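You operate a simulated robot arm through the tools that you are given. There is no shell and no other tool. Be economical: measure what you need, move in short steps, check, and stop when the job is done.

You run a simulated two-armed robot. Do the job below in one go: nothing can be reset, and whatever is moved stays where it is left.

JOB
Clamp the plain slat and brush grease over its marked patch.
Fine: both jig levers tight first; blue brush back, lid on the grease tin. Set down upright: grease brush. A coat counts when it lies all over at full strength: go over it till it gets no stronger.

Only the result counts: the job must be done as asked and must still hold three seconds after the hand-in. Knocking over, shifting, dropping, spilling or breaking anything else fails it. Lids that push on must go on centred and level and be pressed home; caps that screw on are set level and turned clockwise until they are tight.

ROBOT AND FRAMES
Two 7-joint arms with fingered hands on one trunk, on a base that drives. Base frame: it is fixed to the floor where the robot stands at the start and does not move with it; the origin is under the middle of the robot, x ahead of it, y to its left, z up. Units: mm, degrees, N and s.
The left shoulder is at the start at [51, 152, 1147], the right one opposite. With the tool pointing down near the work surface each hand reaches from about 440 to 820 mm from the robot's upright axis, wherever it stands, measured 20 degrees to its own side. Places, roughly: glue brush [750, -1500, 1000]; glue lid [500, -1250, 1000]; green jig lever [500, -100, 900]; plain slat (45x8x2 cm) [600, -300, 900]; rim of the grease tin [600, -800, 900]; stop lamp [600, 0, 1000]; yellow jig lever [500, -400, 900]. Payload 3.8 kg a hand.
The TCP of each hand is the grasp point between the finger pads, 30 mm short of the fingertips. In the tool frame z runs along the fingers and y along their closing line. The gripper opens to 104 mm. The gripper's body begins 35 mm behind the TCP. The gripper is a hand of 5 fingers: y runs from the thumb to the fingers, the wrist lies at [-15, -104, -178] in the tool frame.
Orientation is told as [roll, pitch, yaw] about the base's x, y, z axes, in that order, counted from this pose: with the fingers straight down and the wrist toward the robot, the tool's x, y and z point along [0, 1, 0], [1, 0, 0] and [0, 0, -1] of the base frame.

CONTROLS
- The arms move only by the tool play_rows. It takes "left_rows", "right_rows" or both (then of equal length, played together; a hand with none holds still); each is one flat list of numbers, 6 for each row, row after row: the shift along the tool's x, y, z in mm, then the turn, a rotation vector about the tool's x, y, z in degrees. In form: [x, y, z, rx, ry, rz, x, y, z, rx, ry, rz, ...]. A call has 1 to 12 rows; each row is the pose to reach, as a shift and turn from the pose commanded when the call began, along the tool's axes at that moment. A row lasts 0.2 s, in which the tool goes at most 50 mm and 8.6 degrees; a call with a longer step from one row to the next is refused whole. A pose out of reach is approached as far as the arm can. The call stops where the force on the tool passes 40 N (or 10 N more than at its start, if that is more) or the arm is blocked; 0.2 s more then pass. In this call time passes only in rows, and 0.2 s behind the last. The reply holds the time, the measured pose of the TCP, the force on the tool along the base axes, the opening and the grip force, in the units named above and with some noise, with the torque about the TCP (base axes, N m) and any sound that the robot's microphone picked up, and new pictures: "show" is both (left out), scene, wrist or none (wrist: the cameras of the hands that moved).
- Cameras (640 x 400 px; columns grow to the right, rows downward): "scene" is now at [147.9, -45.3, 1316.2]; the picture's right is [-0.50, -0.87, 0.07], its down [-0.37, 0.14, -0.92] and it looks along [0.79, -0.48, -0.39] (base axes); focal length 284 px, centre (320, 200). "left" rides on the left gripper at [-80, -78, -141] in its tool frame; the picture's right is [-0.78, -0.30, 0.56], its down [0.53, -0.78, 0.33] and it looks along [0.33, 0.56, 0.76] (tool axes); focal length 247 px, centre (320, 200). "right" rides on the right gripper at [80, -78, -141] in its tool frame; the picture's right is [-0.78, 0.30, -0.56], its down [-0.54, -0.78, 0.33] and it looks along [-0.33, 0.56, 0.76] (tool axes); focal length 247 px, centre (320, 200). There is no depth. A picture from a camera that has moved, and an enlarged one, comes with that camera's place and axes in the base frame and with its lens.
- move_column(by): slides the trunk up (or, below 0, down) by that many mm; the arms and the scene camera ride with it, the base frame stays. It gives what a move gives, with no picture.
- base_move(legs): drives the robot by 1 to 6 legs, each [ahead, left, turn to the left] in mm, mm and degrees, along the robot's own axes; the way and the turn of a leg run together, so that a leg with both is an arc; at most 1500 mm and 180 degrees a leg. The arms and the cameras ride along, it lands a little off, and it stops where it bumps. It gives what a move gives, and a new picture of the scene camera.
- finger_targets(index, middle, ring, little, thumb_bend, thumb_turn, hand): sets how far each is bent, from 0 (flat) to 100 (curled in); at 30 the hand is open as for a grip, at 70 the pads meet at the TCP. One left out holds its place. A second passes; each finger stops where it meets its share of the squeeze, and holds until it gets a number again. It is the only way to open and close the hand. It gives what a move gives, with no picture; readings hold the bend of each and the force on index, middle, ring, little, thumb and palm. thumb_turn goes from beside the hand (0) to across from the fingers (100), as for a grip.
- pan_tilt(pan, tilt): turns the head with the scene camera to pan (to the left, within 80 degrees either way) and tilt (down, from -29 to 69), counted from straight ahead of the robot. It gives what a move gives, and a new picture of the scene camera.
- close_up(camera, box): a new picture of the part [left, top, right, bottom] of that camera's present view, enlarged. The clock stands still meanwhile.
- sign_off(): hands the job in; it is judged then, once.

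Work in short steps. Places have to be worked out from the pictures, the camera data and where the tool is seen: move nearer, look again, correct. Check each grasp and each placing, and mend what went wrong. You have 120 turns and 260 pictures in all, those below and enlarged ones among them. Open the grippers and draw the arms clear of the work before you hand the job in, unless the task says otherwise; then end with one line.

The tools are called after "Call:" by a JSON object that holds its "api" and its "payload". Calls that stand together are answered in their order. play_rows: Moves the arms, as the interface text tells. Its arguments: {"type":"object","properties":{"left_rows":{"type":"array","items":{"type":"number"}},"right_rows":{"type":"array","items":{"type":"number"}},"show":{"type":"string","enum":["both","scene","wrist","none"]}},"required":[]} The other tools are called the same way: move_column (by) slides the trunk up or down; finger_targets (index, middle, ring, little, thumb_bend, thumb_turn, hand) moves the fingers one by one; base_move (legs) drives the base; pan_tilt (pan, tilt) turns the head that bears the scene camera; close_up (camera, box) takes an enlarged picture of a part of a camera's view; sign_off () hands the job in.

At the start:

```text
t: 0.0
left_position: [577.7, -3.4, 1207.3]
left_tool_rot: [0.0, 0.0, 0.0]
left_force: [1.1, 0.3, -0.2]
left_torque: [0.03, -0.02, -0.02]
left_grip_width: 103.8
left_finger_force: 0.1
left_shape: jaw
left_bend: [30.0, 30.0, 30.0, 30.0, 30.0, 98.0]
left_finger forces: [0.1, 0.2, 0.1, 0.0, 0.0, 0.1]
right_position: [388.8, -440.0, 1227.6]
right_tool_rot: [0.0, 0.0, -0.2]
right_force: [0.2, 0.1, 0.3]
right_torque: [-0.02, 0.0, -0.05]
right_grip_width: 103.6
right_finger_force: 0.1
right_shape: jaw
right_bend: [30.0, 30.0, 30.0, 30.0, 30.0, 98.0]
right_finger forces: [0.0, 0.0, 0.0, 0.0, 0.0, 0.0]
trunk travel left (down, up): [-225.0, 231.0]
robot x, y, heading: [-0.9, -1.4, 0.0]
head pan, tilt: [-30.1, 15.8]
```

scene: 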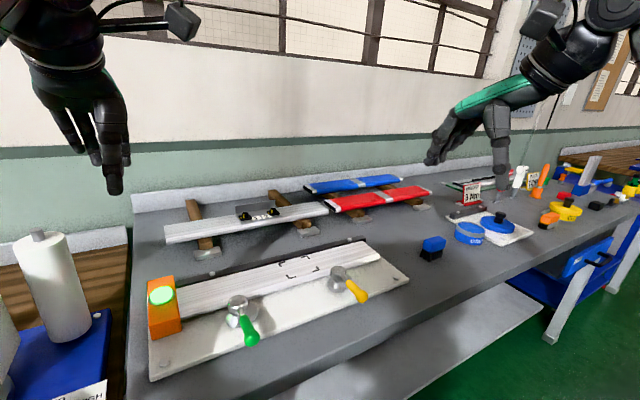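
right: 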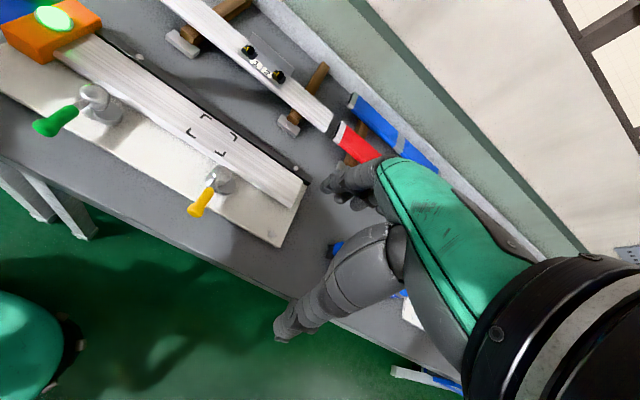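
left: 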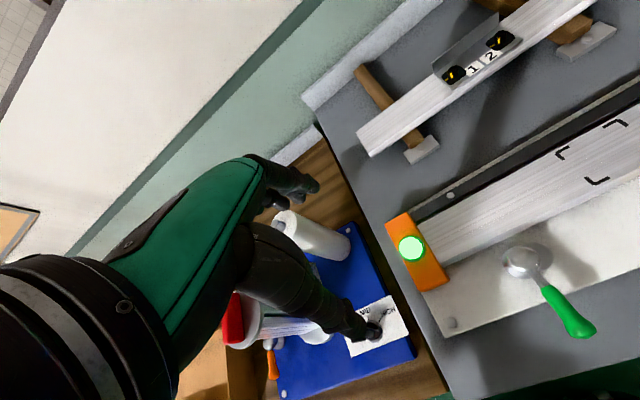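

I start by looking closer at the jig and the tools on the right part of the bench.

Call:
{"api": "close_up", "payload": {"camera": "scene", "box": [130, 220, 420, 400]}}

Call:
{"api": "close_up", "payload": {"camera": "scene", "box": [410, 130, 640, 274]}}

Call:
{"api": "close_up", "payload": {"camera": "right", "box": [0, 0, 340, 250]}}

```text
2.21 times, centred on (275, 310) of scene
camera zoom: at [147.9, -45.3, 1316.2], right [-0.5, -0.87, 0.07], down [-0.37, 0.14, -0.92], along [0.79, -0.48, -0.39], focal length 626 px, centre (419, -43)
```

zoom: 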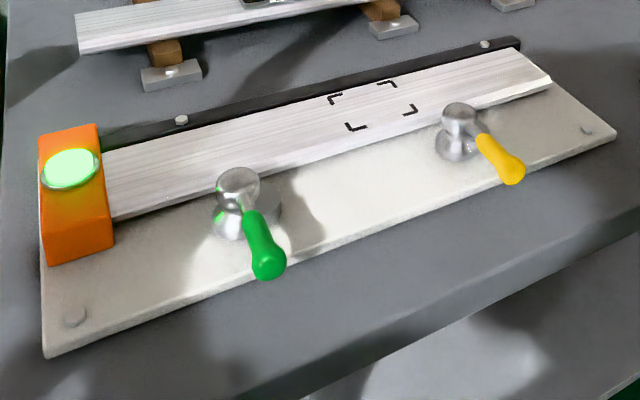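

```text
2.78 times, centred on (525, 202) of scene
camera zoom: at [147.9, -45.3, 1316.2], right [-0.5, -0.87, 0.07], down [-0.37, 0.14, -0.92], along [0.79, -0.48, -0.39], focal length 788 px, centre (-249, 194)
```

zoom: 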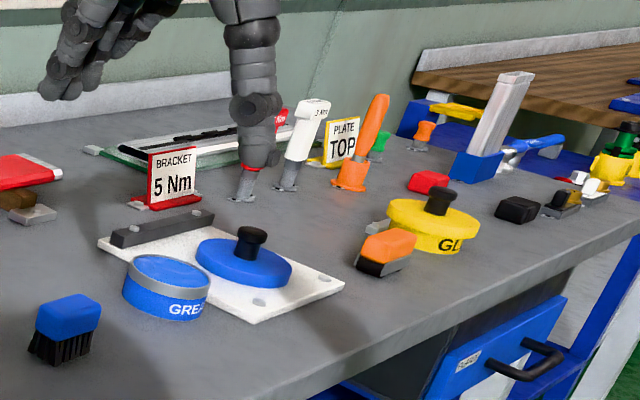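

```text
1.60 times, centred on (170, 125) of right
camera zoom: at [310.7, -360.5, 1368.9], right [0.3, -0.78, 0.56], down [-0.78, -0.54, -0.33], along [0.56, -0.33, -0.76], focal length 395 px, centre (560, 320)
```

zoom: 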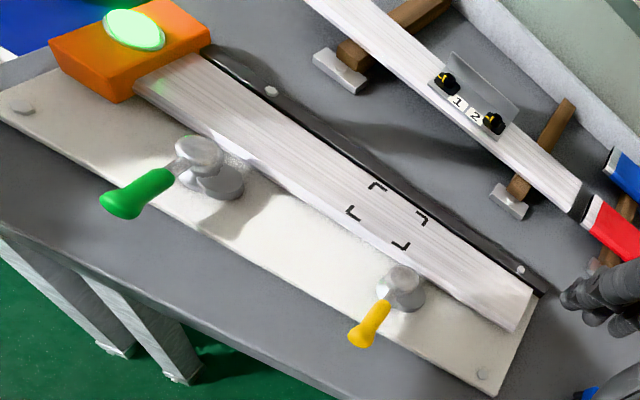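

The slat lies in the jig with the lamp green, and both cam levers point at the robot. The blue brush stands near [573,-690], the tin near [590,-880] and its lid at about [570,-1005]. I drive right so that the left hand serves the levers and the right hand the grease.

Call:
{"api": "base_move", "payload": {"legs": [[0, -450, 0]]}}

Call:
{"api": "pan_tilt", "payload": {"pan": -30, "tilt": 35}}

Call:
{"api": "pan_tilt", "payload": {"pan": 30, "tilt": 40}}

```text
t: 2.7
left_position: [576.9, -455.9, 1207.6]
left_tool_rot: [0.0, 0.1, -0.1]
left_force: [-0.3, 0.4, -1.1]
left_torque: [0.0, -0.02, 0.0]
left_grip_width: 103.8
left_finger_force: 0.0
left_shape: jaw
left_bend: [30.0, 30.0, 30.0, 30.0, 30.0, 98.0]
left_finger forces: [0.1, 0.1, 0.1, 0.0, 0.1, 0.1]
right_position: [386.5, -893.2, 1227.1]
right_tool_rot: [-0.1, 0.1, -0.2]
right_force: [0.6, 0.0, -0.4]
right_torque: [-0.01, 0.02, 0.0]
right_grip_width: 103.9
right_finger_force: 0.0
right_shape: jaw
right_bend: [30.0, 30.0, 30.0, 30.0, 30.0, 98.0]
right_finger forces: [0.1, 0.1, 0.0, 0.1, 0.0, 0.1]
trunk travel left (down, up): [-225.0, 231.0]
robot x, y, heading: [-1.7, -451.5, -0.3]
head pan, tilt: [-30.1, 15.8]
camera scene: at [146.5, -497.5, 1316.2], right [-0.5, -0.86, 0.07], down [-0.37, 0.14, -0.92], along [0.78, -0.49, -0.39], focal length 284 px, centre (320, 200)
```

scene: 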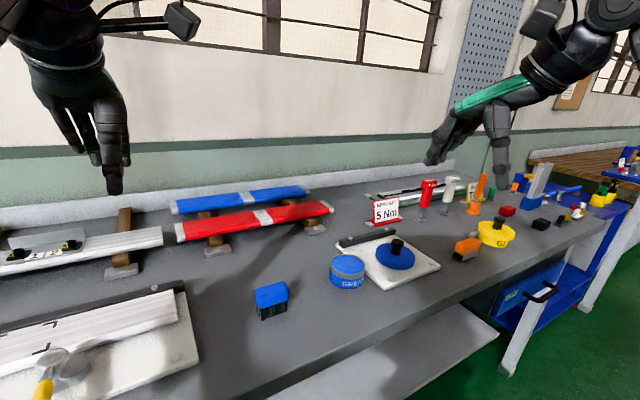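

```text
t: 3.5
left_position: [577.9, -456.8, 1207.6]
left_tool_rot: [0.0, -0.1, -0.2]
left_force: [0.0, -0.2, -0.3]
left_torque: [0.0, -0.05, -0.05]
left_grip_width: 103.5
left_finger_force: 0.1
left_shape: jaw
left_bend: [30.0, 30.0, 30.0, 30.0, 30.0, 98.0]
left_finger forces: [0.1, 0.1, 0.0, 0.1, 0.0, 0.0]
right_position: [385.2, -893.2, 1227.3]
right_tool_rot: [0.0, 0.0, -0.2]
right_force: [-0.4, -1.0, 1.1]
right_torque: [-0.01, 0.01, -0.02]
right_grip_width: 103.7
right_finger_force: 0.1
right_shape: jaw
right_bend: [30.0, 30.0, 30.0, 30.0, 30.0, 98.0]
right_finger forces: [0.0, 0.0, 0.0, 0.1, 0.1, 0.0]
trunk travel left (down, up): [-225.0, 231.0]
robot x, y, heading: [-0.9, -451.0, -0.1]
head pan, tilt: [-30.0, 35.0]
camera scene: at [137.7, -495.2, 1286.6], right [-0.5, -0.86, 0.07], down [-0.61, 0.29, -0.74], along [0.62, -0.41, -0.67], focal length 284 px, centre (320, 200)
```

scene: 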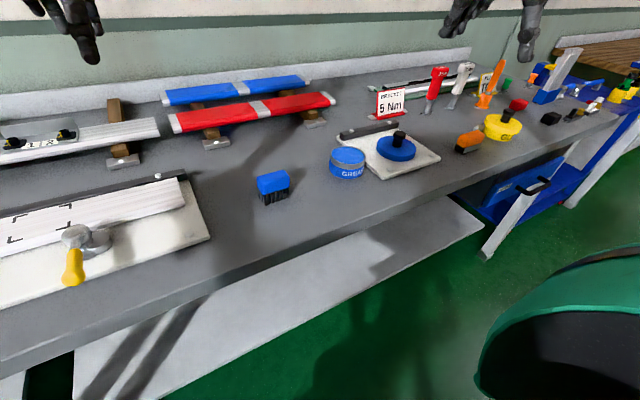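

```text
t: 4.8
left_position: [577.7, -457.3, 1208.6]
left_tool_rot: [0.1, 0.0, -0.1]
left_force: [0.1, 0.1, 0.3]
left_torque: [0.04, 0.01, 0.03]
left_grip_width: 103.8
left_finger_force: 0.1
left_shape: jaw
left_bend: [30.0, 30.0, 30.0, 30.0, 30.0, 98.0]
left_finger forces: [0.1, 0.0, 0.0, 0.0, 0.1, 0.0]
right_position: [385.5, -894.3, 1226.9]
right_tool_rot: [0.0, 0.0, -0.2]
right_force: [0.1, 0.4, 0.2]
right_torque: [-0.01, -0.02, 0.01]
right_grip_width: 103.6
right_finger_force: 0.0
right_shape: jaw
right_bend: [30.0, 30.0, 30.0, 30.0, 30.0, 98.0]
right_finger forces: [0.0, 0.1, 0.0, 0.0, 0.0, 0.0]
trunk travel left (down, up): [-225.0, 231.0]
robot x, y, heading: [-1.6, -455.2, -0.3]
head pan, tilt: [30.0, 40.0]
camera scene: at [134.4, -408.6, 1279.5], right [0.49, -0.87, -0.07], down [-0.66, -0.32, -0.68], along [0.57, 0.38, -0.73], focal length 284 px, centre (320, 200)
```

scene: 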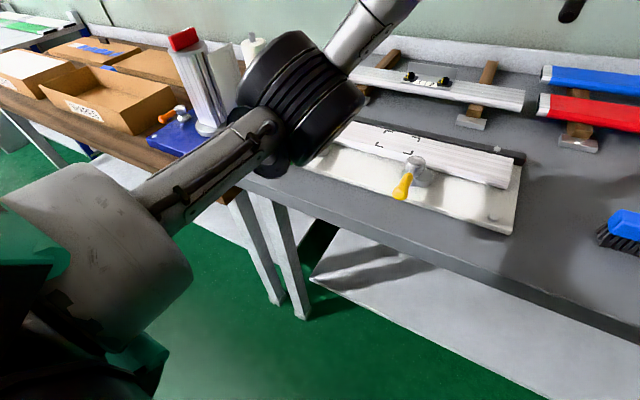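

The lever handle end of yellow is at about [482,-343,930]. I bring the left hand above it, turned by yaw -90 so its opening straddles the handle along y.

Call:
{"api": "play_rows", "payload": {"left_rows": [10, -9, 0, 0, 0, 8.2, 20, -18, 10, 0, 0, 16.4, 30, -27, 20, 0, 0, 24.5, 41, -36, 30, 0, 0, 32.7, 52, -45, 40, 0, 0, 40.9, 62, -54, 50, 0, 0, 49.1, 73, -63, 60, 0, 0, 57.3, 83, -72, 70, 0, 0, 65.5, 93, -80, 80, 0, 0, 73.6, 104, -90, 90, 0, 0, 81.8, 114, -98, 100, 0, 0, 90], "show": "both"}}

```text
t: 7.2
left_position: [479.9, -341.9, 1108.5]
left_tool_rot: [0.0, 0.1, -90.4]
left_force: [-0.3, 0.1, 0.0]
left_torque: [0.03, 0.02, -0.01]
left_grip_width: 103.6
left_finger_force: 0.1
left_shape: jaw
left_bend: [30.0, 30.0, 30.0, 30.0, 30.0, 98.0]
left_finger forces: [0.0, 0.0, 0.0, 0.0, 0.1, 0.0]
right_position: [386.2, -893.2, 1227.5]
right_tool_rot: [0.1, 0.0, -0.3]
right_force: [-0.3, -0.1, 0.3]
right_torque: [-0.03, 0.01, -0.01]
right_grip_width: 103.6
right_finger_force: 0.1
right_shape: jaw
right_bend: [30.0, 30.0, 30.0, 30.0, 30.0, 98.0]
right_finger forces: [0.0, 0.0, 0.0, 0.0, 0.1, 0.0]
trunk travel left (down, up): [-225.0, 231.0]
robot x, y, heading: [2.3, -452.2, -0.4]
head pan, tilt: [30.0, 40.0]
camera scene: at [134.4, -408.0, 1279.4], right [0.49, -0.87, -0.07], down [-0.66, -0.32, -0.68], along [0.57, 0.38, -0.73], focal length 284 px, centre (320, 200)
camera left: at [401.4, -263.5, 1249.4], right [-0.77, 0.3, -0.56], down [0.54, 0.77, -0.33], along [0.33, -0.56, -0.76], focal length 247 px, centre (320, 200)
```

scene: 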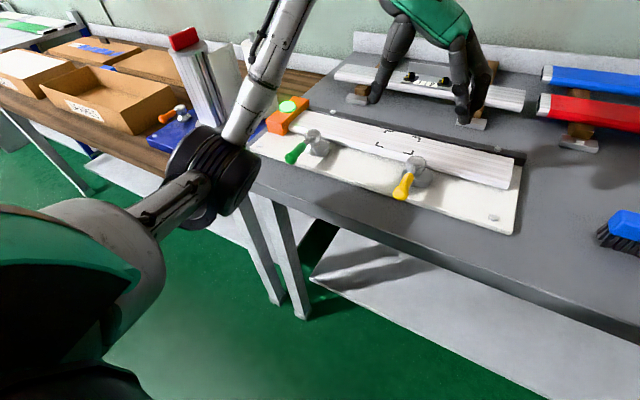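
left: 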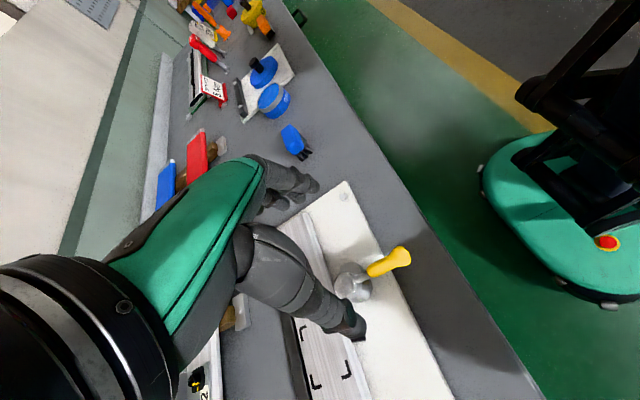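

Triangulating: handle end about [456,-346,952], pivot about [540,-348], plate top about z 905. I lower the open hand over the handle.

Call:
{"api": "play_rows", "payload": {"left_rows": [-4, 2, 40, 0, 0, 0, -8, 4, 80, 0, 0, 0, -12, 4, 120, 0, 0, 0, -14, 4, 140, 0, 0, 0, -14, 4, 157, 0, 0, 0], "show": "both"}}

```text
t: 8.4
left_position: [466.3, -345.8, 948.4]
left_tool_rot: [0.0, 0.1, -90.3]
left_force: [-0.2, 0.7, -0.2]
left_torque: [0.0, 0.02, 0.0]
left_grip_width: 103.8
left_finger_force: 0.1
left_shape: jaw
left_bend: [30.0, 30.0, 30.0, 30.0, 30.0, 98.0]
left_finger forces: [0.0, 0.0, 0.0, 0.0, 0.1, 0.0]
right_position: [385.8, -893.5, 1228.2]
right_tool_rot: [0.1, 0.0, -0.2]
right_force: [-0.2, 0.3, 0.7]
right_torque: [0.03, -0.02, 0.03]
right_grip_width: 103.6
right_finger_force: 0.0
right_shape: jaw
right_bend: [30.0, 30.0, 30.0, 30.0, 30.0, 98.0]
right_finger forces: [0.0, 0.1, 0.1, 0.0, 0.0, 0.0]
trunk travel left (down, up): [-225.0, 231.0]
robot x, y, heading: [-2.6, -455.7, -0.4]
head pan, tilt: [30.0, 40.0]
camera scene: at [134.4, -408.3, 1279.4], right [0.49, -0.87, -0.07], down [-0.66, -0.32, -0.68], along [0.57, 0.38, -0.73], focal length 284 px, centre (320, 200)
camera left: at [387.0, -267.8, 1090.5], right [-0.78, 0.3, -0.56], down [0.54, 0.77, -0.33], along [0.33, -0.56, -0.76], focal length 247 px, centre (320, 200)
```

scene: 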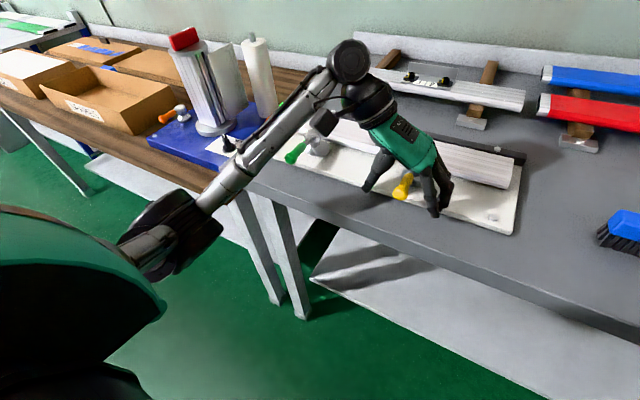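
left: 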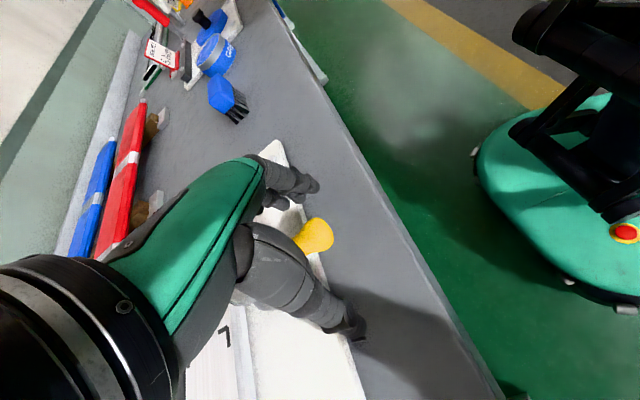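

The handle lies between thumb and fingers. I close the hand around it.

Call:
{"api": "finger_targets", "payload": {"hand": "left", "index": 63, "middle": 63, "ring": 63, "little": 63, "thumb_bend": 63}}

Call:
{"api": "close_up", "payload": {"camera": "left", "box": [200, 130, 400, 370]}}

Call:
{"api": "close_up", "payload": {"camera": "scene", "box": [260, 60, 540, 240]}}

```text
t: 9.4
left_position: [466.2, -345.7, 950.8]
left_tool_rot: [0.0, 0.0, -90.2]
left_force: [0.4, 0.4, -0.3]
left_torque: [0.05, 0.0, 0.01]
left_grip_width: 19.2
left_finger_force: 0.1
left_shape: fingers
left_bend: [63.0, 63.0, 63.0, 63.0, 63.0, 98.0]
left_finger forces: [0.1, 0.0, 0.0, 0.0, 0.0, 0.0]
right_position: [385.7, -894.3, 1228.5]
right_tool_rot: [0.0, -0.1, -0.2]
right_force: [-0.6, 0.3, 0.1]
right_torque: [0.0, 0.0, -0.01]
right_grip_width: 103.9
right_finger_force: 0.1
right_shape: jaw
right_bend: [30.0, 30.0, 30.0, 30.0, 30.0, 98.0]
right_finger forces: [0.0, 0.1, 0.1, 0.1, 0.1, 0.0]
trunk travel left (down, up): [-225.0, 231.0]
robot x, y, heading: [0.1, -454.3, -0.2]
head pan, tilt: [30.0, 40.0]
```

```text
1.67 times, centred on (300, 250) of left
camera zoom: at [387.0, -267.8, 1091.0], right [-0.78, 0.3, -0.56], down [0.54, 0.77, -0.33], along [0.33, -0.56, -0.76], focal length 412 px, centre (353, 117)
```

zoom: 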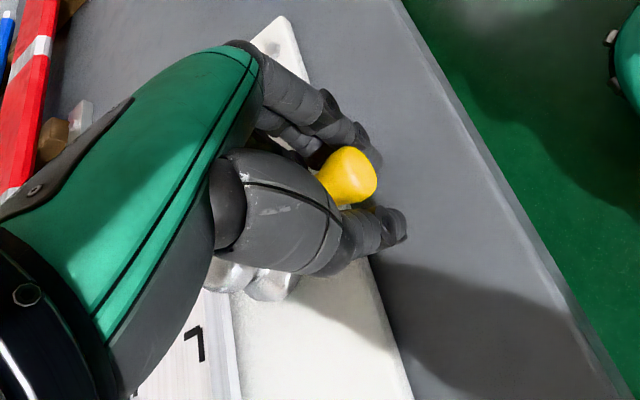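

```text
2.22 times, centred on (400, 150) of scene
camera zoom: at [134.4, -408.4, 1279.4], right [0.49, -0.87, -0.07], down [-0.66, -0.32, -0.68], along [0.57, 0.38, -0.73], focal length 631 px, centre (142, 311)
```

zoom: 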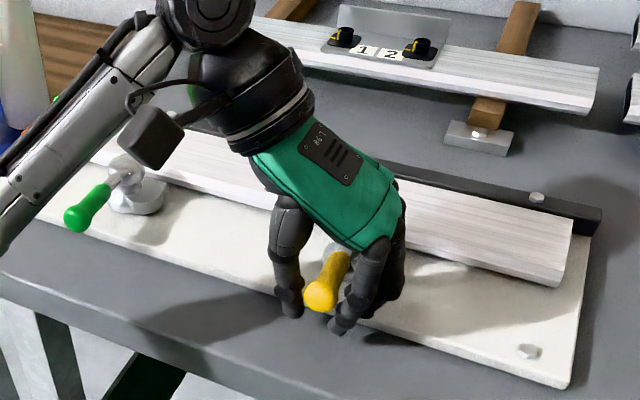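

The fingers enclose the yellow handle with little force. I try turning it counter-clockwise about the pivot by 17 degrees and feel the resistance.

Call:
{"api": "play_rows", "payload": {"left_rows": [0.5, 11, 0, 0, 0, -8.5, 2.7, 21.7, 0, 0, 0, -17], "show": "scene"}}

```text
t: 10.1
left_position: [468.9, -366.3, 949.5]
left_tool_rot: [0.0, -0.1, -72.9]
left_force: [1.2, 2.5, 0.9]
left_torque: [0.02, -0.04, -0.03]
left_grip_width: 21.4
left_finger_force: 2.4
left_shape: fingers
left_bend: [63.0, 63.0, 63.0, 63.0, 61.0, 98.0]
left_finger forces: [0.0, 0.0, 0.1, 0.1, 2.6, 0.0]
right_position: [385.1, -893.4, 1228.1]
right_tool_rot: [0.0, 0.0, -0.2]
right_force: [-0.8, 0.2, -0.3]
right_torque: [0.0, 0.0, -0.04]
right_grip_width: 103.7
right_finger_force: 0.2
right_shape: jaw
right_bend: [30.0, 30.0, 30.0, 30.0, 30.0, 98.0]
right_finger forces: [0.0, 0.0, 0.0, 0.1, 0.0, 0.0]
trunk travel left (down, up): [-225.0, 231.0]
robot x, y, heading: [0.2, -449.7, -0.1]
head pan, tilt: [30.0, 40.0]
camera scene: at [134.3, -408.1, 1279.4], right [0.49, -0.87, -0.07], down [-0.66, -0.32, -0.68], along [0.57, 0.38, -0.73], focal length 284 px, centre (320, 200)
```

scene: 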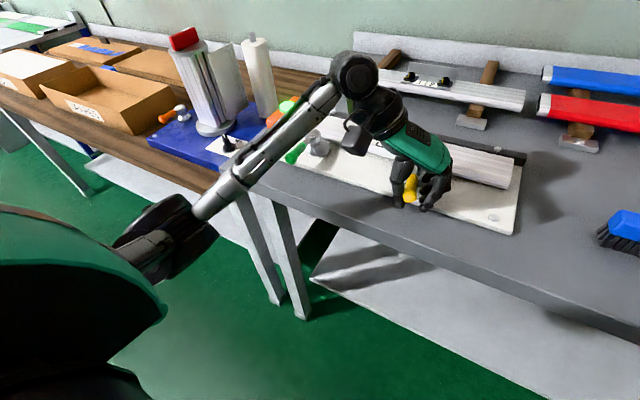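

It turns easily (2.5 N). I continue counter-clockwise in steps, stopping on force.

Call:
{"api": "play_rows", "payload": {"left_rows": [0.5, 11, 0, 0, 0, -8.5, 2.7, 21.7, 0, 0, 0, -17, 6.4, 32, 0, 0, 0, -25.5, 11.5, 41.7, 0, 0, 0, -34], "show": "both"}}

```text
t: 11.1
left_position: [491.0, -404.1, 950.9]
left_tool_rot: [-0.1, 0.0, -39.1]
left_force: [-0.9, 2.5, 0.0]
left_torque: [0.03, -0.03, -0.02]
left_grip_width: 21.6
left_finger_force: 1.4
left_shape: fingers
left_bend: [63.0, 63.0, 63.0, 63.0, 61.0, 98.0]
left_finger forces: [0.0, 0.1, 0.0, 0.0, 2.5, 0.1]
right_position: [385.5, -893.7, 1228.1]
right_tool_rot: [0.0, 0.1, -0.2]
right_force: [0.2, -0.7, -0.4]
right_torque: [0.02, 0.02, -0.02]
right_grip_width: 103.4
right_finger_force: 0.1
right_shape: jaw
right_bend: [30.0, 30.0, 30.0, 30.0, 30.0, 98.0]
right_finger forces: [0.1, 0.0, 0.0, 0.0, 0.0, 0.0]
trunk travel left (down, up): [-225.0, 231.0]
robot x, y, heading: [-1.8, -448.1, -0.4]
head pan, tilt: [30.0, 40.0]
camera scene: at [134.4, -408.5, 1279.4], right [0.49, -0.87, -0.07], down [-0.66, -0.32, -0.68], along [0.57, 0.38, -0.73], focal length 284 px, centre (320, 200)
camera left: at [381.1, -417.5, 1091.6], right [-0.72, -0.42, -0.56], down [-0.27, 0.9, -0.33], along [0.64, -0.09, -0.76], focal length 247 px, centre (320, 200)
```

scene: 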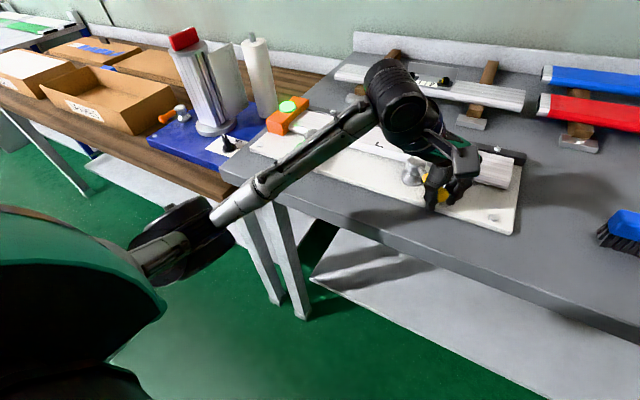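
left: 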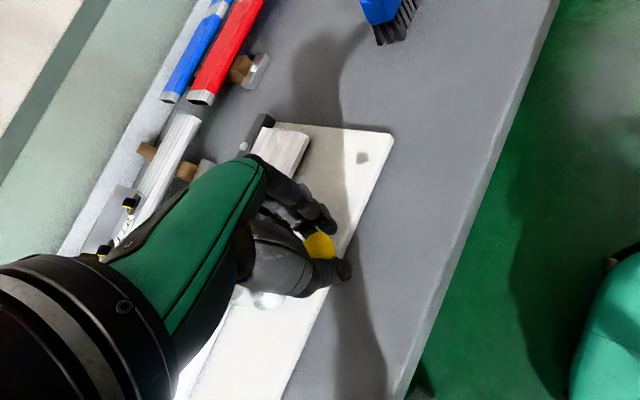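

Still only friction at 51 degrees. Continue.

Call:
{"api": "play_rows", "payload": {"left_rows": [0.5, 11, 0, 0, 0, -8.5, 2.7, 21.7, 0, 0, 0, -17, 6.4, 32, 0, 0, 0, -25.5, 11.5, 41.7, 0, 0, 0, -34], "show": "both"}}

```text
t: 12.1
left_position: [529.1, -423.6, 949.9]
left_tool_rot: [0.0, 0.0, -5.1]
left_force: [-2.9, 0.9, 0.0]
left_torque: [0.04, -0.01, -0.04]
left_grip_width: 21.6
left_finger_force: 1.4
left_shape: fingers
left_bend: [63.0, 63.0, 63.0, 63.0, 61.0, 98.0]
left_finger forces: [0.1, 0.0, 0.0, 0.0, 2.4, 0.0]
right_position: [385.3, -893.5, 1227.7]
right_tool_rot: [0.0, 0.0, -0.2]
right_force: [0.2, 0.9, 0.3]
right_torque: [0.02, -0.03, 0.0]
right_grip_width: 103.5
right_finger_force: 0.1
right_shape: jaw
right_bend: [30.0, 30.0, 30.0, 30.0, 30.0, 98.0]
right_finger forces: [0.1, 0.0, 0.1, 0.1, 0.0, 0.1]
trunk travel left (down, up): [-225.0, 231.0]
robot x, y, heading: [1.8, -453.1, -0.2]
head pan, tilt: [30.0, 40.0]
camera scene: at [134.4, -408.9, 1279.4], right [0.49, -0.87, -0.07], down [-0.66, -0.32, -0.68], along [0.57, 0.38, -0.73], focal length 284 px, centre (320, 200)
camera left: at [446.1, -496.4, 1092.4], right [-0.36, -0.75, -0.56], down [-0.73, 0.6, -0.33], along [0.58, 0.28, -0.76], focal length 247 px, centre (320, 200)
```

scene: 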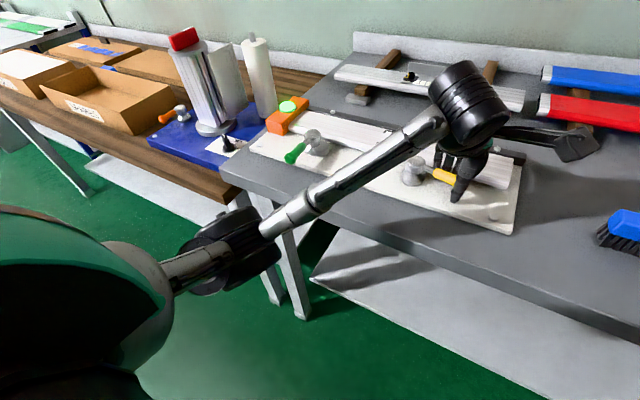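
left: 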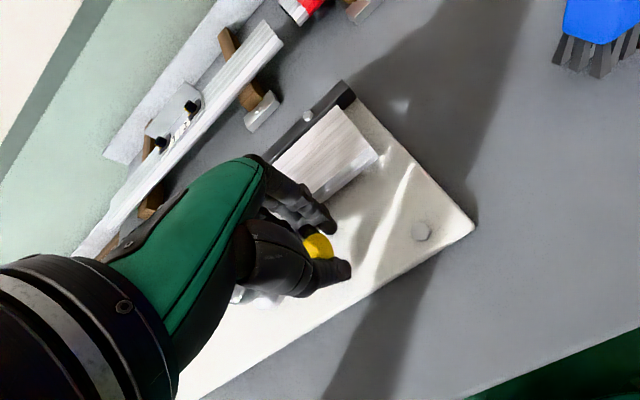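

Now at 85 degrees, still just friction. I raise the hand by 12 mm to keep fingertips above the slat and continue gently.

Call:
{"api": "play_rows", "payload": {"left_rows": [0, 0, -12, 0, 0, 0, 0.5, 11, -12, 0, 0, -8.5, 2.7, 21.7, -12, 0, 0, -17, 6.4, 32, -12, 0, 0, -25.5], "show": "both"}}

```text
t: 13.1
left_position: [558.9, -421.0, 964.8]
left_tool_rot: [0.1, -0.1, 20.3]
left_force: [-15.7, 1.0, 1.2]
left_torque: [0.0, 0.2, -0.19]
left_grip_width: 36.9
left_finger_force: 7.9
left_shape: fingers
left_bend: [63.0, 63.0, 63.0, 63.0, 53.0, 99.0]
left_finger forces: [0.1, 0.0, 0.0, 0.0, 15.5, 0.0]
right_position: [381.4, -893.3, 1229.3]
right_tool_rot: [0.0, -0.3, -0.2]
right_force: [-0.5, 0.2, -0.3]
right_torque: [0.03, -0.03, 0.03]
right_grip_width: 103.9
right_finger_force: 0.1
right_shape: jaw
right_bend: [30.0, 30.0, 30.0, 30.0, 30.0, 98.0]
right_finger forces: [0.0, 0.0, 0.0, 0.0, 0.1, 0.1]
trunk travel left (down, up): [-225.0, 231.0]
robot x, y, heading: [2.1, -453.9, -0.3]
head pan, tilt: [30.0, 40.0]
camera scene: at [130.2, -408.9, 1280.0], right [0.49, -0.87, -0.07], down [-0.66, -0.32, -0.68], along [0.57, 0.38, -0.73], focal length 284 px, centre (320, 200)
camera left: at [514.6, -522.9, 1105.4], right [-0.01, -0.83, -0.56], down [-0.91, 0.23, -0.33], along [0.41, 0.51, -0.76], focal length 247 px, centre (320, 200)
```

scene: 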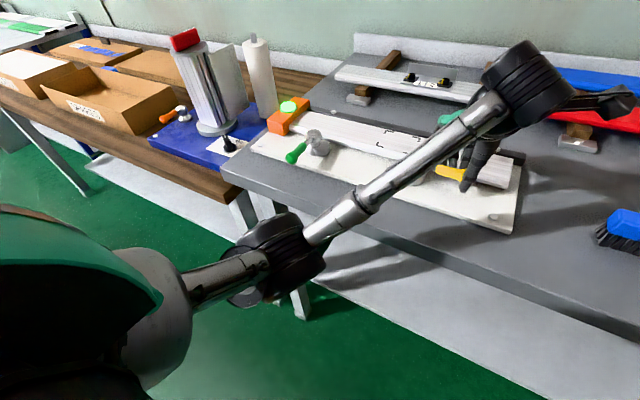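
left: 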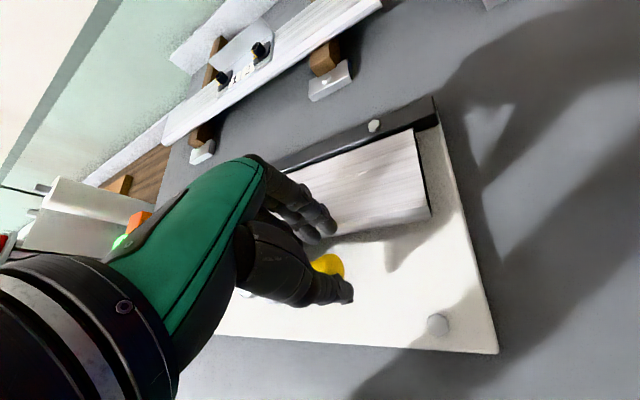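

Resistance is rising now (16 N), the thumb yields: the cam is biting in this direction. I grip the handle firmly before turning on.

Call:
{"api": "finger_targets", "payload": {"hand": "left", "index": 90, "middle": 90, "ring": 90, "little": 90, "thumb_bend": 90}}

Call:
{"api": "close_up", "payload": {"camera": "left", "box": [200, 100, 460, 360]}}

```text
t: 14.1
left_position: [564.0, -417.5, 962.0]
left_tool_rot: [0.1, 0.2, 20.3]
left_force: [7.1, 3.7, -1.0]
left_torque: [0.12, 0.12, -1.23]
left_grip_width: 33.6
left_finger_force: 30.0
left_shape: fingers
left_bend: [90.0, 90.0, 76.0, 77.0, 58.0, 99.0]
left_finger forces: [0.1, 0.0, 16.3, 17.0, 25.6, 0.0]
right_position: [386.8, -892.1, 1227.9]
right_tool_rot: [0.0, 0.1, -0.2]
right_force: [-0.6, 0.1, 0.1]
right_torque: [0.01, 0.03, -0.04]
right_grip_width: 103.8
right_finger_force: 0.0
right_shape: jaw
right_bend: [30.0, 30.0, 30.0, 30.0, 30.0, 98.0]
right_finger forces: [0.0, 0.1, 0.0, 0.1, 0.1, 0.1]
trunk travel left (down, up): [-225.0, 231.0]
robot x, y, heading: [-3.4, -450.8, -0.2]
head pan, tilt: [30.0, 40.0]
```

```text
1.54 times, centred on (330, 230) of left
camera zoom: at [519.9, -521.3, 1103.2], right [-0.01, -0.83, -0.56], down [-0.91, 0.23, -0.33], along [0.4, 0.51, -0.76], focal length 380 px, centre (305, 154)
```

zoom: 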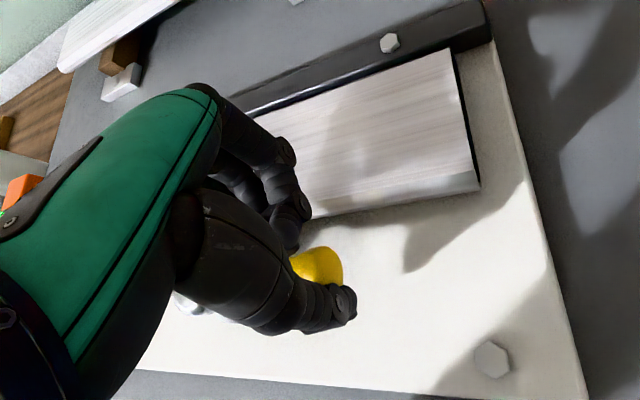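

Gripped with about 30 N. I turn on counter-clockwise until it refuses.

Call:
{"api": "play_rows", "payload": {"left_rows": [0.2, 5, 0, 0, 0, -4, 0.5, 11, 0, 0, 0, -8.5, 1.3, 16, 0, 0, 0, -12.5, 2.7, 21.7, 0, 0, 0, -17], "show": "both"}}

```text
t: 15.1
left_position: [574.5, -412.1, 961.6]
left_tool_rot: [0.5, 0.6, 36.2]
left_force: [-23.0, -3.2, -1.2]
left_torque: [0.05, 0.17, -0.87]
left_grip_width: 38.3
left_finger_force: 27.4
left_shape: fingers
left_bend: [90.0, 90.0, 77.0, 79.0, 54.0, 100.0]
left_finger forces: [0.0, 0.0, 15.7, 0.0, 39.1, 0.0]
right_position: [380.4, -893.8, 1230.2]
right_tool_rot: [0.0, -0.2, -0.2]
right_force: [0.6, 0.2, 0.0]
right_torque: [0.0, 0.01, 0.01]
right_grip_width: 103.8
right_finger_force: 0.1
right_shape: jaw
right_bend: [30.0, 30.0, 30.0, 30.0, 30.0, 98.0]
right_finger forces: [0.0, 0.1, 0.1, 0.1, 0.0, 0.1]
trunk travel left (down, up): [-225.0, 231.0]
robot x, y, heading: [-0.1, -450.1, -0.1]
head pan, tilt: [30.0, 40.0]
stopped in row 4 (left hand): the force on the tool passed its limit at 43 N (the readings are from after the stop); the commanded pose is now the measured one
camera scene: at [129.2, -409.0, 1280.2], right [0.49, -0.87, -0.07], down [-0.66, -0.32, -0.68], along [0.57, 0.38, -0.73], focal length 284 px, centre (320, 200)
camera left: at [560.7, -523.8, 1103.0], right [0.21, -0.8, -0.56], down [-0.95, -0.03, -0.32], along [0.24, 0.6, -0.77], focal length 247 px, centre (320, 200)
```

scene: 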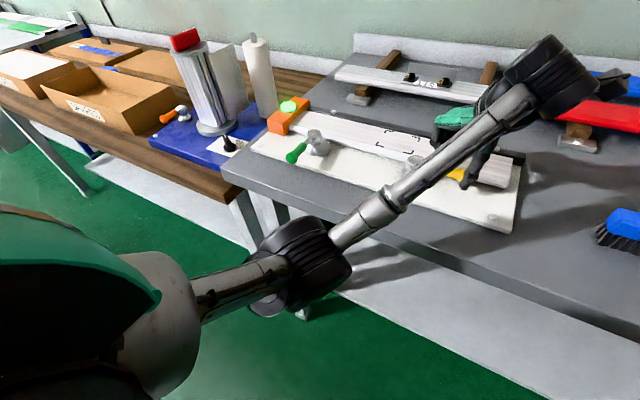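
left: 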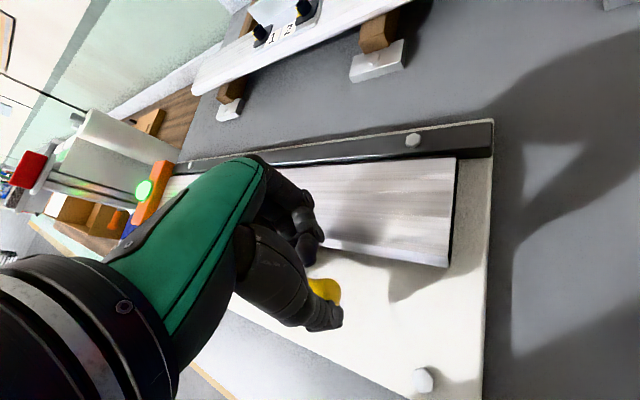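

The force limit tripped at 43 N, so the cam is hard. I release, lift and look.

Call:
{"api": "finger_targets", "payload": {"hand": "left", "index": 30, "middle": 30, "ring": 30, "little": 30, "thumb_bend": 30}}

Call:
{"api": "play_rows", "payload": {"left_rows": [0, 0, -40, 0, 0, 0, 0, 0, -80, 0, 0, 0, 0, 0, -120, 0, 0, 0, 0, 0, -150, 0, 0, 0], "show": "both"}}

Call:
{"api": "close_up", "payload": {"camera": "left", "box": [160, 120, 500, 380]}}

```text
t: 16.1
left_position: [579.2, -411.1, 960.6]
left_tool_rot: [0.3, 0.5, 36.4]
left_force: [-0.8, -2.7, 5.7]
left_torque: [0.2, -0.21, -0.02]
left_grip_width: 103.6
left_finger_force: 2.6
left_shape: fingers
left_bend: [30.0, 30.0, 30.0, 30.0, 30.0, 97.0]
left_finger forces: [0.0, 5.1, 0.0, 0.1, 0.3, 0.0]
right_position: [383.0, -894.2, 1226.9]
right_tool_rot: [0.0, 0.0, -0.3]
right_force: [0.0, -0.3, 0.0]
right_torque: [0.01, 0.03, -0.01]
right_grip_width: 103.7
right_finger_force: 0.2
right_shape: jaw
right_bend: [30.0, 30.0, 30.0, 30.0, 30.0, 98.0]
right_finger forces: [0.0, 0.0, 0.1, 0.1, 0.0, 0.1]
trunk travel left (down, up): [-225.0, 231.0]
robot x, y, heading: [-0.7, -451.6, -0.4]
head pan, tilt: [30.0, 40.0]
```

```text
t: 17.1
left_position: [603.6, -407.5, 1097.2]
left_tool_rot: [0.4, 0.6, 36.3]
left_force: [0.6, -0.1, -0.5]
left_torque: [-0.03, -0.01, 0.0]
left_grip_width: 103.5
left_finger_force: 0.1
left_shape: fingers
left_bend: [30.0, 30.0, 30.0, 30.0, 30.0, 97.0]
left_finger forces: [0.1, 0.0, 0.0, 0.1, 0.0, 0.0]
left hand out of reach, approached as far as the arm can: row 3, 4
right_position: [384.7, -894.9, 1227.2]
right_tool_rot: [0.0, 0.1, -0.3]
right_force: [-0.4, -0.1, 0.1]
right_torque: [0.01, 0.01, 0.01]
right_grip_width: 103.6
right_finger_force: 0.0
right_shape: jaw
right_bend: [30.0, 30.0, 30.0, 30.0, 30.0, 98.0]
right_finger forces: [0.0, 0.1, 0.0, 0.1, 0.1, 0.0]
trunk travel left (down, up): [-225.0, 231.0]
robot x, y, heading: [1.7, -451.3, -0.4]
head pan, tilt: [30.0, 40.0]
camera scene: at [133.8, -408.8, 1279.4], right [0.49, -0.87, -0.07], down [-0.66, -0.32, -0.68], along [0.57, 0.38, -0.73], focal length 284 px, centre (320, 200)
camera left: at [590.0, -518.0, 1238.4], right [0.21, -0.8, -0.56], down [-0.95, -0.03, -0.32], along [0.24, 0.6, -0.76], focal length 247 px, centre (320, 200)
```

scene: 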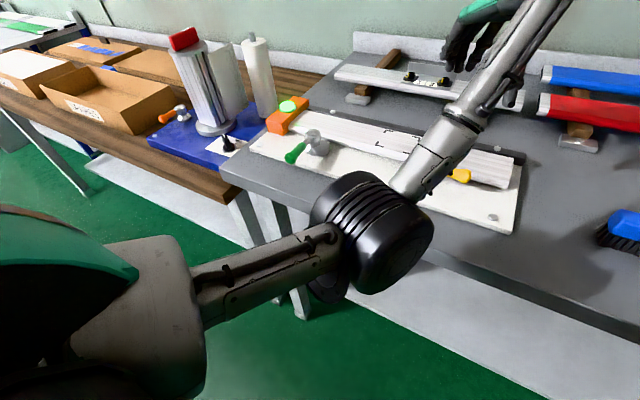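
left: 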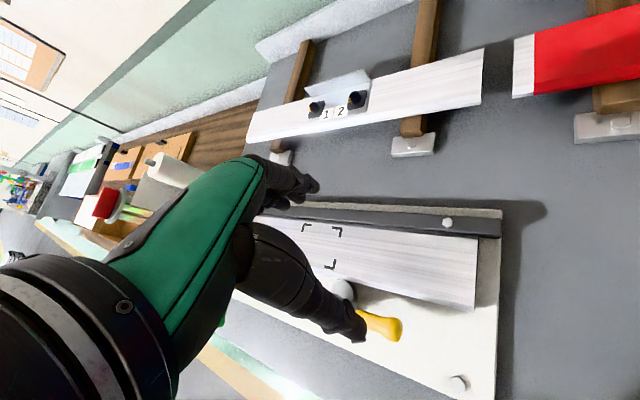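

```text
1.54 times, centred on (330, 250) of left
camera zoom: at [590.0, -518.0, 1238.4], right [0.21, -0.8, -0.56], down [-0.95, -0.03, -0.32], along [0.24, 0.6, -0.76], focal length 380 px, centre (305, 123)
```

zoom: 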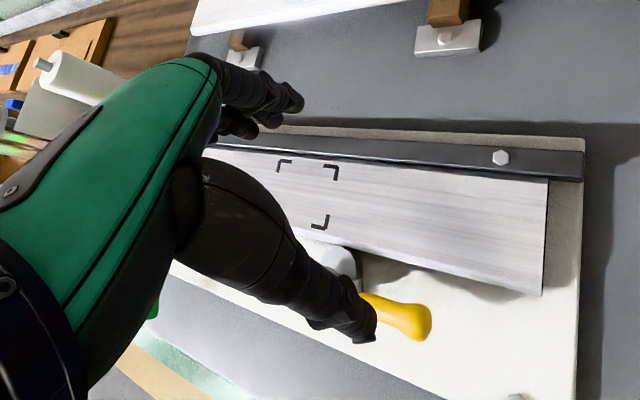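

The yellow handle now points along -y (turned about 90°) and jammed hard. Next the green lever: I bring the left hand over [466,-138] and turn it back to yaw -90.

Call:
{"api": "play_rows", "payload": {"left_rows": [25, 4, 0, 0, 0, 8.4, 50, 8, 0, 0, 0, 16.8, 75, 12, 0, 0, 0, 25.2, 100, 16, 0, 0, 0, 33.6, 124, 20, 0, 0, 0, 42, 149, 24, 0, 0, 0, 50.4, 174, 28, 0, 0, 0, 58.8, 199, 32, 0, 0, 0, 67.2, 224, 36, 0, 0, 0, 75.6, 249, 40, 0, 0, 0, 84, 274, 44, 0, 0, 0, 92.4, 299, 48, 0, 0, 0, 100.8], "show": "none"}}

Call:
{"api": "play_rows", "payload": {"left_rows": [0, 0, 0, 0, 0, 8.4, 0, 0, 0, 0, 0, 16.8, 0, 0, 0, 0, 0, 25.5], "show": "both"}}

```text
t: 19.7
left_position: [466.9, -131.7, 1107.2]
left_tool_rot: [-0.2, 0.2, -64.1]
left_force: [-1.7, 0.1, 2.5]
left_torque: [0.05, -0.14, 0.05]
left_grip_width: 103.2
left_finger_force: 0.0
left_shape: fingers
left_bend: [30.0, 30.0, 30.0, 30.0, 30.0, 97.0]
left_finger forces: [0.0, 0.0, 0.0, 0.0, 0.1, 0.0]
left hand out of reach, approached as far as the arm can: row 5, 6, 7, 8, 9, 10, 11
right_position: [382.6, -891.8, 1228.7]
right_tool_rot: [-0.1, 0.0, -0.3]
right_force: [0.0, 0.0, 0.3]
right_torque: [-0.02, -0.02, 0.0]
right_grip_width: 103.7
right_finger_force: 0.1
right_shape: jaw
right_bend: [30.0, 30.0, 30.0, 30.0, 30.0, 98.0]
right_finger forces: [0.0, 0.0, 0.0, 0.0, 0.1, 0.0]
trunk travel left (down, up): [-225.0, 231.0]
robot x, y, heading: [0.5, -452.2, -0.3]
head pan, tilt: [30.0, 40.0]
```

```text
refused: row 3 steps farther than a row can; nothing moved
```

Nearly there; I finish the turn and also sink a little.

Call:
{"api": "play_rows", "payload": {"left_rows": [2, 2, 0, 0, 0, 8.4, 4, 4, 10, 0, 0, 16.8, 5, 5, 20, 0, 0, 25.2], "show": "both"}}

Call:
{"api": "close_up", "payload": {"camera": "scene", "box": [260, 80, 540, 255]}}

```text
t: 20.5
left_position: [473.1, -140.0, 1083.4]
left_tool_rot: [-0.7, 0.0, -89.7]
left_force: [-1.0, -0.4, -0.1]
left_torque: [0.0, 0.01, -0.01]
left_grip_width: 103.2
left_finger_force: 0.2
left_shape: fingers
left_bend: [30.0, 30.0, 30.0, 30.0, 30.0, 97.0]
left_finger forces: [0.1, 0.0, 0.0, 0.0, 0.0, 0.1]
right_position: [384.5, -894.3, 1227.2]
right_tool_rot: [0.0, 0.1, -0.2]
right_force: [-0.5, 0.5, 0.0]
right_torque: [-0.02, 0.04, -0.01]
right_grip_width: 103.7
right_finger_force: 0.1
right_shape: jaw
right_bend: [30.0, 30.0, 30.0, 30.0, 30.0, 98.0]
right_finger forces: [0.1, 0.1, 0.1, 0.0, 0.0, 0.1]
trunk travel left (down, up): [-225.0, 231.0]
robot x, y, heading: [0.2, -451.4, -0.1]
head pan, tilt: [30.0, 40.0]
camera scene: at [132.9, -409.0, 1279.6], right [0.49, -0.87, -0.07], down [-0.66, -0.32, -0.68], along [0.57, 0.38, -0.73], focal length 284 px, centre (320, 200)
camera left: at [393.5, -62.8, 1225.5], right [-0.78, 0.29, -0.55], down [0.53, 0.78, -0.34], along [0.33, -0.55, -0.76], focal length 247 px, centre (320, 200)
```

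scene: 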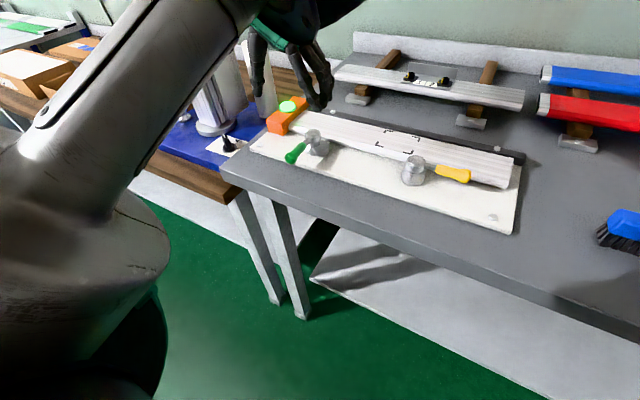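
left: 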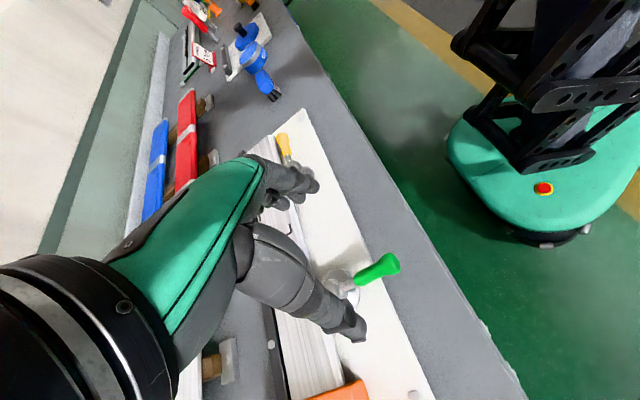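

```text
2.29 times, centred on (400, 168) of scene
camera zoom: at [132.9, -409.0, 1279.6], right [0.49, -0.87, -0.07], down [-0.66, -0.32, -0.68], along [0.57, 0.38, -0.73], focal length 649 px, centre (137, 274)
```

zoom: 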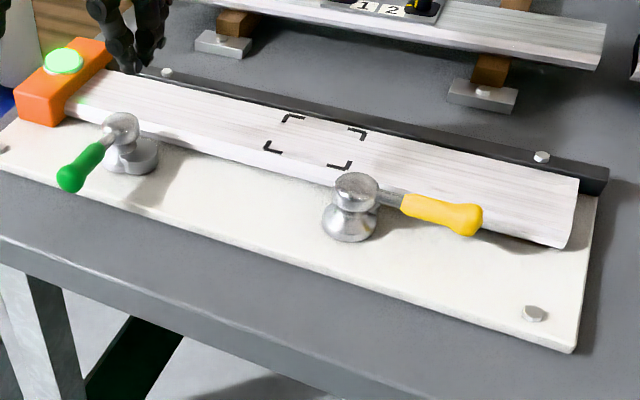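

Yellow lever sits turned against the slat. Green handle end is at about [455,-134]; I lower over it and close loosely.

Call:
{"api": "play_rows", "payload": {"left_rows": [-3, -2, 40, 0, 0, 0, -7, -4, 80, 0, 0, 0, -7, -4, 110, 0, 0, 0, -7, -4, 131, 0, 0, 0], "show": "wrist"}}

Call:
{"api": "finger_targets", "payload": {"hand": "left", "index": 63, "middle": 63, "ring": 63, "little": 63, "thumb_bend": 63}}

```text
t: 21.5
left_position: [462.0, -136.1, 951.0]
left_tool_rot: [-0.6, 0.0, -89.6]
left_force: [-0.5, -1.3, -0.6]
left_torque: [-0.01, 0.02, 0.01]
left_grip_width: 103.1
left_finger_force: 0.0
left_shape: fingers
left_bend: [30.0, 30.0, 30.0, 30.0, 30.0, 97.0]
left_finger forces: [0.0, 0.0, 0.1, 0.0, 0.0, 0.0]
right_position: [384.3, -892.5, 1228.7]
right_tool_rot: [0.0, 0.1, -0.3]
right_force: [0.4, 0.2, -0.4]
right_torque: [0.03, 0.02, 0.0]
right_grip_width: 103.7
right_finger_force: 0.2
right_shape: jaw
right_bend: [30.0, 30.0, 30.0, 30.0, 30.0, 98.0]
right_finger forces: [0.1, 0.0, 0.1, 0.0, 0.0, 0.0]
trunk travel left (down, up): [-225.0, 231.0]
robot x, y, heading: [-1.0, -452.5, -0.3]
head pan, tilt: [30.0, 40.0]
camera left: at [383.0, -59.8, 1092.3], right [-0.78, 0.29, -0.55], down [0.53, 0.78, -0.34], along [0.33, -0.55, -0.76], focal length 247 px, centre (320, 200)
```

left: 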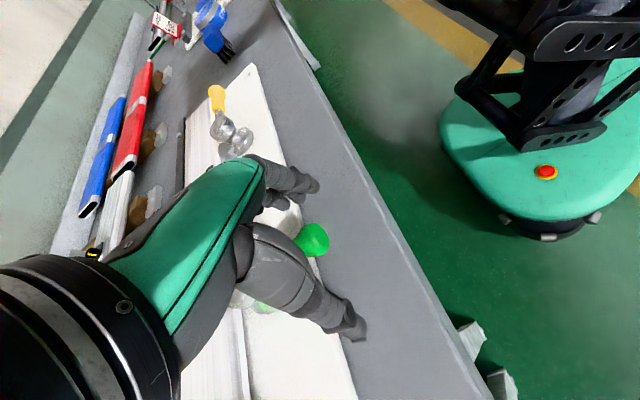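

```text
t: 22.5
left_position: [460.8, -136.3, 949.6]
left_tool_rot: [-0.7, 0.1, -89.6]
left_force: [-0.6, -0.4, -0.7]
left_torque: [0.0, 0.01, 0.0]
left_grip_width: 19.2
left_finger_force: 0.1
left_shape: fingers
left_bend: [63.0, 63.0, 63.0, 63.0, 63.0, 97.0]
left_finger forces: [0.1, 0.0, 0.1, 0.0, 0.0, 0.0]
right_position: [383.7, -892.7, 1227.8]
right_tool_rot: [0.0, 0.1, -0.3]
right_force: [0.2, -0.1, -0.2]
right_torque: [-0.02, 0.02, -0.03]
right_grip_width: 103.9
right_finger_force: 0.0
right_shape: jaw
right_bend: [30.0, 30.0, 30.0, 30.0, 30.0, 98.0]
right_finger forces: [0.0, 0.0, 0.1, 0.0, 0.1, 0.1]
trunk travel left (down, up): [-225.0, 231.0]
robot x, y, heading: [0.2, -454.0, -0.1]
head pan, tilt: [30.0, 40.0]
```

Grasped. First I test clockwise by a few degrees to see whether that way is blocked (end stop).

Call:
{"api": "play_rows", "payload": {"left_rows": [0.2, -6, 0, 0, 0, 4, 0.5, -12, 0, 0, 0, 8], "show": "none"}}

```text
t: 23.1
left_position: [462.6, -125.7, 950.1]
left_tool_rot: [-0.6, -0.1, -97.7]
left_force: [1.4, -4.3, 1.4]
left_torque: [-0.09, -0.02, 0.04]
left_grip_width: 22.6
left_finger_force: 2.3
left_shape: fingers
left_bend: [60.0, 63.0, 63.0, 63.0, 63.0, 97.0]
left_finger forces: [3.4, 0.0, 0.0, 0.3, 0.1, 0.1]
right_position: [384.2, -894.8, 1228.1]
right_tool_rot: [0.0, 0.0, -0.3]
right_force: [-0.1, 0.3, 0.8]
right_torque: [-0.02, 0.02, -0.01]
right_grip_width: 103.6
right_finger_force: 0.1
right_shape: jaw
right_bend: [30.0, 30.0, 30.0, 30.0, 30.0, 98.0]
right_finger forces: [0.0, 0.0, 0.0, 0.0, 0.1, 0.0]
trunk travel left (down, up): [-225.0, 231.0]
robot x, y, heading: [-0.1, -450.7, 0.1]
head pan, tilt: [30.0, 40.0]
```

Not clearly blocked; a bit further clockwise.

Call:
{"api": "play_rows", "payload": {"left_rows": [0.5, -10, 0, 0, 0, 7.5, 2, -19, 0, 0, 0, 15], "show": "scene"}}

```text
t: 23.7
left_position: [468.0, -115.0, 950.8]
left_tool_rot: [-0.7, -0.3, -113.0]
left_force: [1.2, -33.3, -4.3]
left_torque: [0.17, -0.09, 0.61]
left_grip_width: 40.4
left_finger_force: 13.6
left_shape: fingers
left_bend: [44.0, 61.0, 63.0, 62.0, 63.0, 97.0]
left_finger forces: [22.4, 3.3, 0.4, 0.9, 0.0, 0.0]
right_position: [383.8, -901.5, 1224.9]
right_tool_rot: [0.2, 0.0, -0.4]
right_force: [-0.6, 0.3, -0.7]
right_torque: [0.04, -0.01, 0.01]
right_grip_width: 103.9
right_finger_force: 0.0
right_shape: jaw
right_bend: [30.0, 30.0, 30.0, 30.0, 30.0, 98.0]
right_finger forces: [0.0, 0.0, 0.0, 0.1, 0.1, 0.0]
trunk travel left (down, up): [-225.0, 231.0]
robot x, y, heading: [-3.0, -453.0, -0.4]
head pan, tilt: [30.0, 40.0]
camera scene: at [134.3, -416.4, 1279.5], right [0.49, -0.87, -0.08], down [-0.66, -0.31, -0.68], along [0.57, 0.38, -0.73], focal length 284 px, centre (320, 200)
```

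scene: 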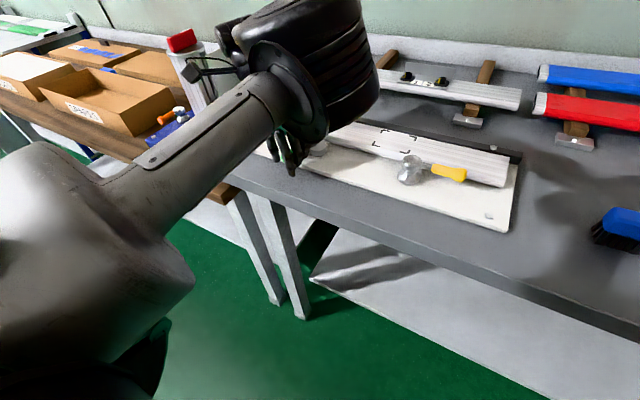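

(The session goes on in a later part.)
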